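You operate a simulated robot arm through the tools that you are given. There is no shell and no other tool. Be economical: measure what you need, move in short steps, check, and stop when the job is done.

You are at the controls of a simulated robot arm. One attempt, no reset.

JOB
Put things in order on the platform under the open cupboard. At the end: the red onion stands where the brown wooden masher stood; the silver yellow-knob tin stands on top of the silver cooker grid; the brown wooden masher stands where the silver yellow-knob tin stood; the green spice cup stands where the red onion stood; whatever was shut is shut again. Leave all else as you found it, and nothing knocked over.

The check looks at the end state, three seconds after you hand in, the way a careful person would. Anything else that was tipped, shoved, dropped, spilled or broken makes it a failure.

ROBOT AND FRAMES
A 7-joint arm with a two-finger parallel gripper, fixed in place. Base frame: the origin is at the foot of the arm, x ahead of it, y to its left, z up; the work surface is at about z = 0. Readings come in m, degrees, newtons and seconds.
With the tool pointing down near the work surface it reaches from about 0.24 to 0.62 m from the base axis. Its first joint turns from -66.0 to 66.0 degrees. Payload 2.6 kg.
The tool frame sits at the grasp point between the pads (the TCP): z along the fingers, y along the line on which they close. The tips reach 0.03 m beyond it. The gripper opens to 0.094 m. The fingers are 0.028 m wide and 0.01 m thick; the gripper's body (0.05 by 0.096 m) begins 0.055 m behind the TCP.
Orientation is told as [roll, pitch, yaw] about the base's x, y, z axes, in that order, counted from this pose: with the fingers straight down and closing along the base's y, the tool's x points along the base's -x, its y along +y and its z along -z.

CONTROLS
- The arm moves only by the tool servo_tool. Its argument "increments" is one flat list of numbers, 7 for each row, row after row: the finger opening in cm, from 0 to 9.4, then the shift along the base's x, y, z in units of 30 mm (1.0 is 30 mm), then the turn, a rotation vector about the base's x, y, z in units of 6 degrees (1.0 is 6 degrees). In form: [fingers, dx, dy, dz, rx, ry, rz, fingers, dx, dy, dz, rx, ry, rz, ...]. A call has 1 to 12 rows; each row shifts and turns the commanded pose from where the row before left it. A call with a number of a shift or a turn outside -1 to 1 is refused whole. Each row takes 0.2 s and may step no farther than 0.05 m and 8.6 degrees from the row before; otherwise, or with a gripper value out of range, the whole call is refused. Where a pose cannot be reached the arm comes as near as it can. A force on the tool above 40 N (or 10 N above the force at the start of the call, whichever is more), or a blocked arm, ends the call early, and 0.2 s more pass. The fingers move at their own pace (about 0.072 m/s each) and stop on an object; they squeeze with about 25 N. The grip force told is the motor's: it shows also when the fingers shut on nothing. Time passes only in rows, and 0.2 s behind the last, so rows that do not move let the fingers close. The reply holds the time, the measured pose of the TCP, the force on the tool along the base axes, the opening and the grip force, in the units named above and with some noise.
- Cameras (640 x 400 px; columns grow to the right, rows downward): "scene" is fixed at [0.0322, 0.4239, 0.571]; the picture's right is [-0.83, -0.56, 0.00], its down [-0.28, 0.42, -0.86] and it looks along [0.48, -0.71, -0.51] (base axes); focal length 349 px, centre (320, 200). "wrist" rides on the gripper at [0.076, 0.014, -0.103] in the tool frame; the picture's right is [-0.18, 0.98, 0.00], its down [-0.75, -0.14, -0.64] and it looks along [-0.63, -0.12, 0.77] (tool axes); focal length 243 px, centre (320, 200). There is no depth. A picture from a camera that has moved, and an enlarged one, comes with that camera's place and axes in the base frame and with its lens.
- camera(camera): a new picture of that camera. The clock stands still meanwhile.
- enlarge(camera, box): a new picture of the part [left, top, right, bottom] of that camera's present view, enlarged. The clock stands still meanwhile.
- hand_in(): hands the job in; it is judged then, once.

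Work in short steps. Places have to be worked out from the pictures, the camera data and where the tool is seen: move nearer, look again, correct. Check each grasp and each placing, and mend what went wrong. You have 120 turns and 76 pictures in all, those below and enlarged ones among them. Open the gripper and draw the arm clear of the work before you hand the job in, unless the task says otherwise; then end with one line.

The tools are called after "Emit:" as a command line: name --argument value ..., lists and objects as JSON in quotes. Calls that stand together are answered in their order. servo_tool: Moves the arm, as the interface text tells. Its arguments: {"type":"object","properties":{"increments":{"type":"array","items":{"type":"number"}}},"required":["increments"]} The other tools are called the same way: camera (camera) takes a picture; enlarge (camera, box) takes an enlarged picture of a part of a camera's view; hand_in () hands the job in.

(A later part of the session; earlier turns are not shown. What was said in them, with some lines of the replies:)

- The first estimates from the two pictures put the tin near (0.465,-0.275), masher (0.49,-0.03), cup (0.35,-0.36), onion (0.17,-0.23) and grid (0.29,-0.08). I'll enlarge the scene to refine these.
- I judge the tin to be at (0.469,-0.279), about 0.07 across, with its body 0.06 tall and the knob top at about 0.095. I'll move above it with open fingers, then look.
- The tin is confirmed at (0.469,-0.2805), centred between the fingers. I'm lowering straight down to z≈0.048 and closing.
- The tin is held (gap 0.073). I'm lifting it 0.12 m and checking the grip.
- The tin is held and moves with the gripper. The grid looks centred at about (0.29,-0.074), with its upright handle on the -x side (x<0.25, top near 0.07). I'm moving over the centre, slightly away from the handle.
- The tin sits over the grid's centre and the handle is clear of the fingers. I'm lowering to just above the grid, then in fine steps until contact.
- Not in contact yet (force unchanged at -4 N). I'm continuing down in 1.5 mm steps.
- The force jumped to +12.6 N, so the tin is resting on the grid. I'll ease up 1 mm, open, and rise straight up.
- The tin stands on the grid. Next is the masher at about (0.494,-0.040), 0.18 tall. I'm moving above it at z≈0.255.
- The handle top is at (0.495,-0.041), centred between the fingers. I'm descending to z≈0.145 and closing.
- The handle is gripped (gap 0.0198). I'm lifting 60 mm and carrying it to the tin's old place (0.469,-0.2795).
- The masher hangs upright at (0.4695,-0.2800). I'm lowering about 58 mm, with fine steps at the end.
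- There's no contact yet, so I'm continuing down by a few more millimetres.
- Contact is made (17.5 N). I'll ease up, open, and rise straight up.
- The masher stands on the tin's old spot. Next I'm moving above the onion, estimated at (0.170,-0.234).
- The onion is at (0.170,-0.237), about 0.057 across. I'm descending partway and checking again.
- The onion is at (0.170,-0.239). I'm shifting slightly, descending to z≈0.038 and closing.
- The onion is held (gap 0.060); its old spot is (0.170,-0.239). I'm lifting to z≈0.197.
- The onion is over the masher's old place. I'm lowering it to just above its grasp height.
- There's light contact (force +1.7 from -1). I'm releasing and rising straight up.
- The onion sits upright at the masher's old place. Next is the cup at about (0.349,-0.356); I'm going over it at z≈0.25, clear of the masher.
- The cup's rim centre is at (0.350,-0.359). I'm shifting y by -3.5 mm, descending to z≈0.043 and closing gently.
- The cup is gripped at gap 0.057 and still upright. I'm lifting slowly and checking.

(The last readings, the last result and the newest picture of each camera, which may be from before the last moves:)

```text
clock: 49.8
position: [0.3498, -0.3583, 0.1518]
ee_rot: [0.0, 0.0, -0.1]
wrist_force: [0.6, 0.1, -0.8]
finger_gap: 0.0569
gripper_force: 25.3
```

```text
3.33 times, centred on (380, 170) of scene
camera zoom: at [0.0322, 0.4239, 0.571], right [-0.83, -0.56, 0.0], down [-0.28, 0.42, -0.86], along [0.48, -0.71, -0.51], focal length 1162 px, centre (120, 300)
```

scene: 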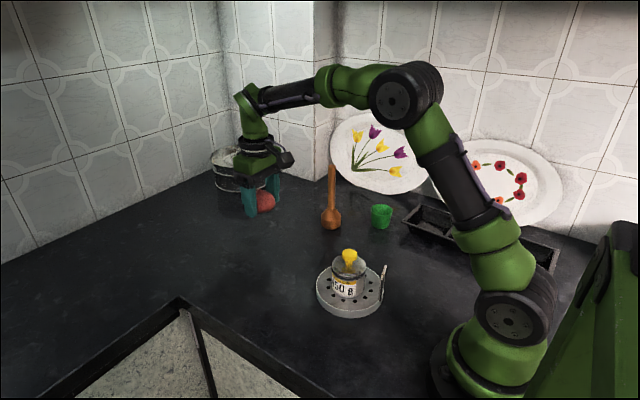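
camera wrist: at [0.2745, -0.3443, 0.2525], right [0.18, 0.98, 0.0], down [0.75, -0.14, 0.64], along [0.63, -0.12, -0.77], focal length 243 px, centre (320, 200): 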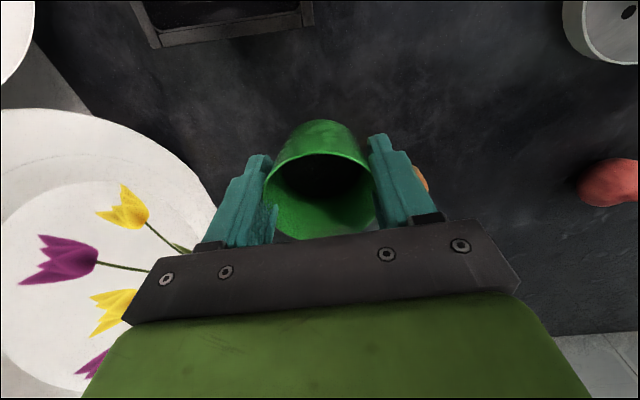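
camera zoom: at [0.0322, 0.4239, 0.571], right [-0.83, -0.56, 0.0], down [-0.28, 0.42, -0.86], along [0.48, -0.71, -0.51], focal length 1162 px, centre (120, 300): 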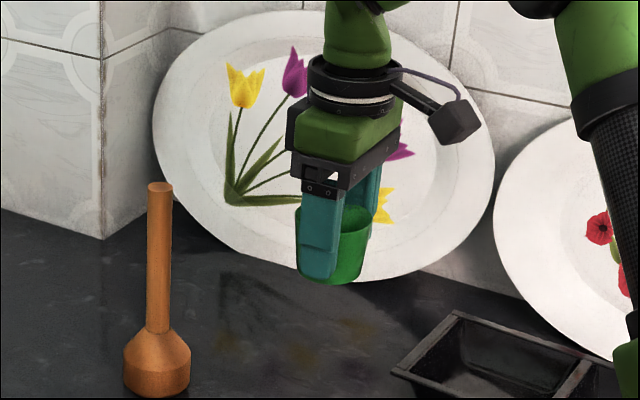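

The cup is held securely and upright. I'm carrying it to the onion's old spot (0.170,-0.239).

Emit:
servo_tool --increments '[5, -0.665, 0.445, 0, 0, 0, 0, 5, -0.665, 0.445, 0, 0, 0, 0, 5, -0.665, 0.445, 0, 0, 0, 0, 5, -0.665, 0.445, 0, 0, 0, 0, 5, -0.665, 0.445, 0, 0, 0, 0, 5, -0.665, 0.445, 0, 0, 0, 0, 5, -0.665, 0.445, 0, 0, 0, 0, 5, -0.665, 0.445, 0, 0, 0, 0, 5, -0.665, 0.445, 0, 0, 0, 0, 5, 0, 0, 0, 0, 0, 0]'

Emit:
servo_tool --increments '[5, 0, 0, -0.7, 0, 0, 0, 5, 0, 0, -0.8, 0, 0, 0, 5, 0, 0, -0.8, 0, 0, 0, 5, 0, 0, -0.6, 0, 0, 0, 5, 0, 0, -0.4, 0, 0, 0, 5, 0, 0, -0.1, 0, 0, 0, 5, 0, 0, 0, 0, 0, 0]'

Emit:
camera --camera "wrist"

Emit:
enlarge --camera "scene" --box '[370, 190, 490, 310]'

```text
clock: 52.0
position: [0.1701, -0.239, 0.1519]
ee_rot: [0.0, 0.0, 0.0]
wrist_force: [-0.2, 0.0, -0.3]
finger_gap: 0.0573
gripper_force: 25.0
```

```text
clock: 53.6
position: [0.1697, -0.2378, 0.0496]
ee_rot: [0.0, -0.1, 0.0]
wrist_force: [0.6, 0.4, -1.0]
finger_gap: 0.0571
gripper_force: 25.0
```

```text
37 pictures are left
camera wrist: at [0.0951, -0.2245, 0.1506], right [0.19, 0.98, 0.0], down [0.75, -0.14, 0.64], along [0.63, -0.12, -0.77], focal length 243 px, centre (320, 200)
```

wrist: 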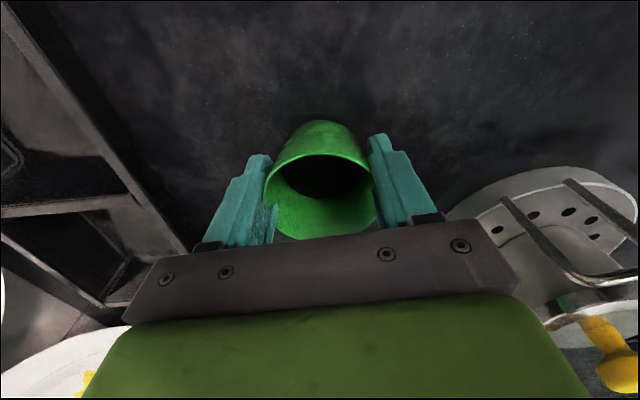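

```text
3.33 times, centred on (430, 250) of scene
camera zoom: at [0.0322, 0.4239, 0.571], right [-0.83, -0.56, 0.0], down [-0.28, 0.42, -0.86], along [0.48, -0.71, -0.51], focal length 1162 px, centre (-47, 33)
```

zoom: 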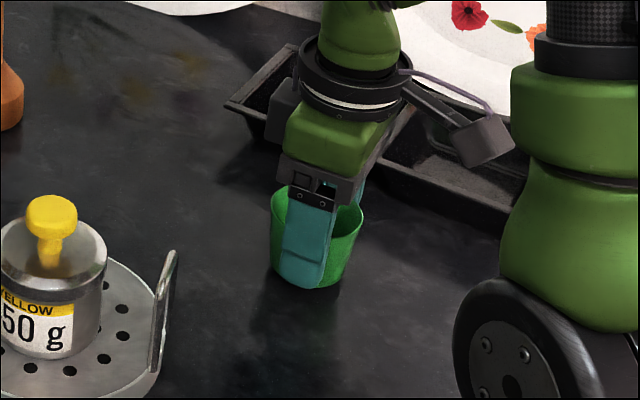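

The cup is about 6 mm above the surface at the right place, so I'm easing it down.

Emit:
servo_tool --increments '[5, 0, 0, -0.08, 0, 0, 0, 5, 0, 0, -0.06, 0, 0, 0, 5, 0, 0, 0, 0, 0, 0]'

Emit:
servo_tool --increments '[5, 0, 0, -0.04, 0, 0, 0, 5, 0, 0, -0.03, 0, 0, 0, 5, 0, 0, 0, 0, 0, 0]'

```text
clock: 54.4
position: [0.17, -0.2391, 0.0448]
ee_rot: [0.0, 0.0, 0.0]
wrist_force: [1.1, -1.0, -1.6]
finger_gap: 0.0572
gripper_force: 25.1
```

```text
clock: 55.2
position: [0.17, -0.2391, 0.0434]
ee_rot: [0.1, 0.0, -0.2]
wrist_force: [1.0, 0.0, -0.7]
finger_gap: 0.0571
gripper_force: 25.0
```

Emit:
servo_tool --increments '[5, 0, 0, -0.04, 0, 0, 0, 5, 0, 0, -0.03, 0, 0, 0, 5, 0, 0, 0, 0, 0, 0]'

```text
clock: 56.0
position: [0.1699, -0.238, 0.0408]
ee_rot: [0.0, -0.2, -0.1]
wrist_force: [-5.3, 3.1, 20.2]
finger_gap: 0.0571
gripper_force: 24.9
```

Contact is made (20 N). I'll ease up 2 mm to unload, open gradually, and rise.

Emit:
servo_tool --increments '[5, 0, 0, 0.06, 0, 0, 0, 5, 0, 0, 0, 0, 0, 0, 6.2, 0, 0, 0, 0, 0, 0, 7.5, 0, 0, 0, 0, 0, 0, 9.4, 0, 0, 0, 0, 0, 0, 9.4, 0, 0, 0.2, 0, 0, 0, 9.4, 0, 0, 0.7, 0, 0, 0, 9.4, 0, 0, 1, 0, 0, 0, 9.4, 0, 0, 1, 0, 0, 0, 9.4, 0, 0, 1, 0, 0, 0, 9.4, 0, 0, 1, 0, 0, 0, 9.4, 0, 0, 1, 0, 0, 0]'

Emit:
camera --camera "wrist"

Emit:
camera --camera "scene"

Emit:
enlarge --camera "scene" --box '[230, 170, 470, 320]'

```text
clock: 58.6
position: [0.1681, -0.2381, 0.2212]
ee_rot: [0.0, 0.1, -0.1]
wrist_force: [-0.7, 0.6, 0.4]
finger_gap: 0.0941
gripper_force: 0.1
```

```text
35 pictures are left
camera wrist: at [0.0941, -0.224, 0.3218], right [0.18, 0.98, 0.0], down [0.75, -0.14, 0.64], along [0.63, -0.12, -0.77], focal length 243 px, centre (320, 200)
```

wrist: 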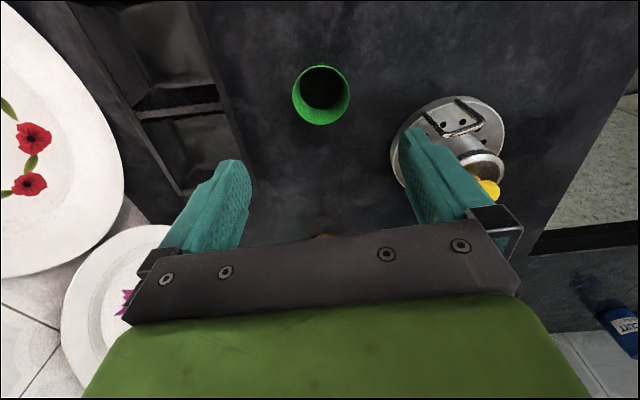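

```text
34 pictures are left
```

scene: 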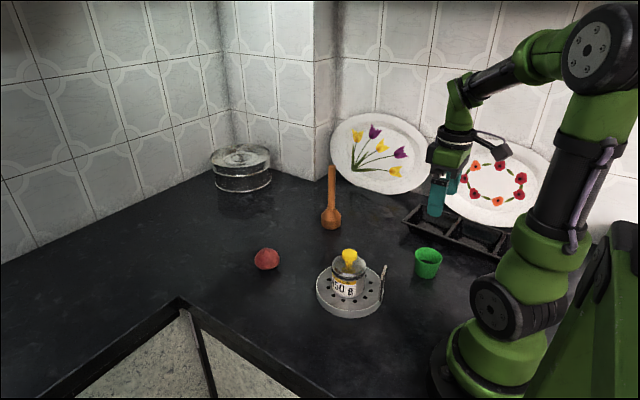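

```text
2.67 times, centred on (350, 245) of scene
camera zoom: at [0.0322, 0.4239, 0.571], right [-0.83, -0.56, 0.0], down [-0.28, 0.42, -0.86], along [0.48, -0.71, -0.51], focal length 930 px, centre (240, 80)
```

zoom: 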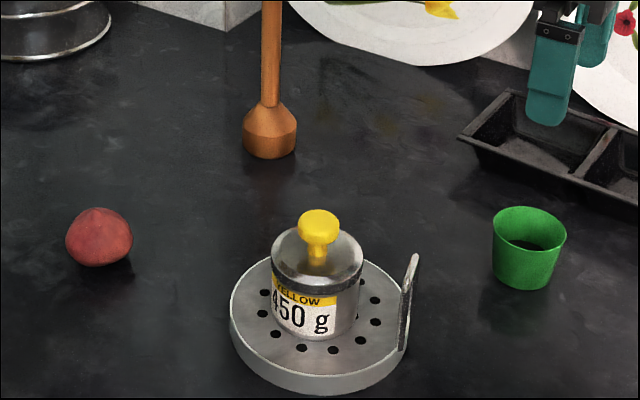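

All four items stand in their target places and the rest is unchanged. I'm drawing the arm up and back to its starting pose.

Emit:
servo_tool --increments '[9.4, 0, 0, 1, 0, 0, 0, 9.4, 0, 0, 1, 0, 0, 0, 9.4, 0, 0, 1, 0, 0, 0, 9.4, 0.8, 0, 0, 0, 0, 0, 9.4, 0.8, 0, 0, 0, 0, 0, 9.4, 0.8, 0, 0, 0, 0, 0, 9.4, 0.8, 0, 0, 0, 0, 0, 9.4, 0.8, 0, 0, 0, 0, 0, 9.4, 0.8, 0, 0, 0, 0, 0, 9.4, 0.8, 0, 0, 0, 0, 0, 9.4, 0.7, 0, 0, 0, 0, 0]'

Emit:
camera --camera "scene"

```text
clock: 61.0
position: [0.3585, -0.2385, 0.31]
ee_rot: [0.0, 0.0, 0.0]
wrist_force: [0.0, -0.5, -1.0]
finger_gap: 0.0939
gripper_force: 0.0
```

```text
32 pictures are left
```

scene: 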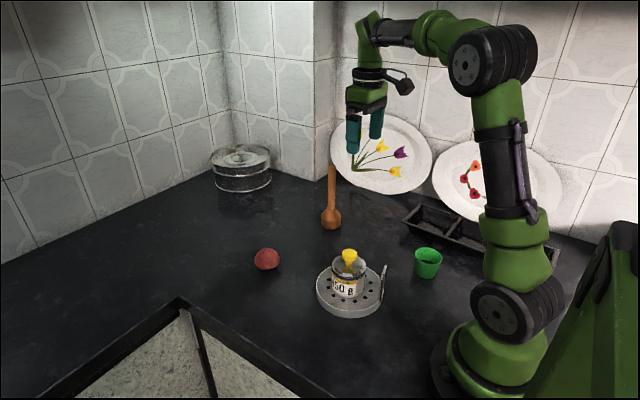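

The last picture shows everything in place, nothing tipped, and the arm clear with its gripper open, so I'm handing in.

Emit:
hand_in

```text
The job is handed in.
```

The job is handed in: the onion, tin, masher and cup each stand where you asked, nothing else looked moved or tipped in the last picture, and I never had to open anything that was shut.
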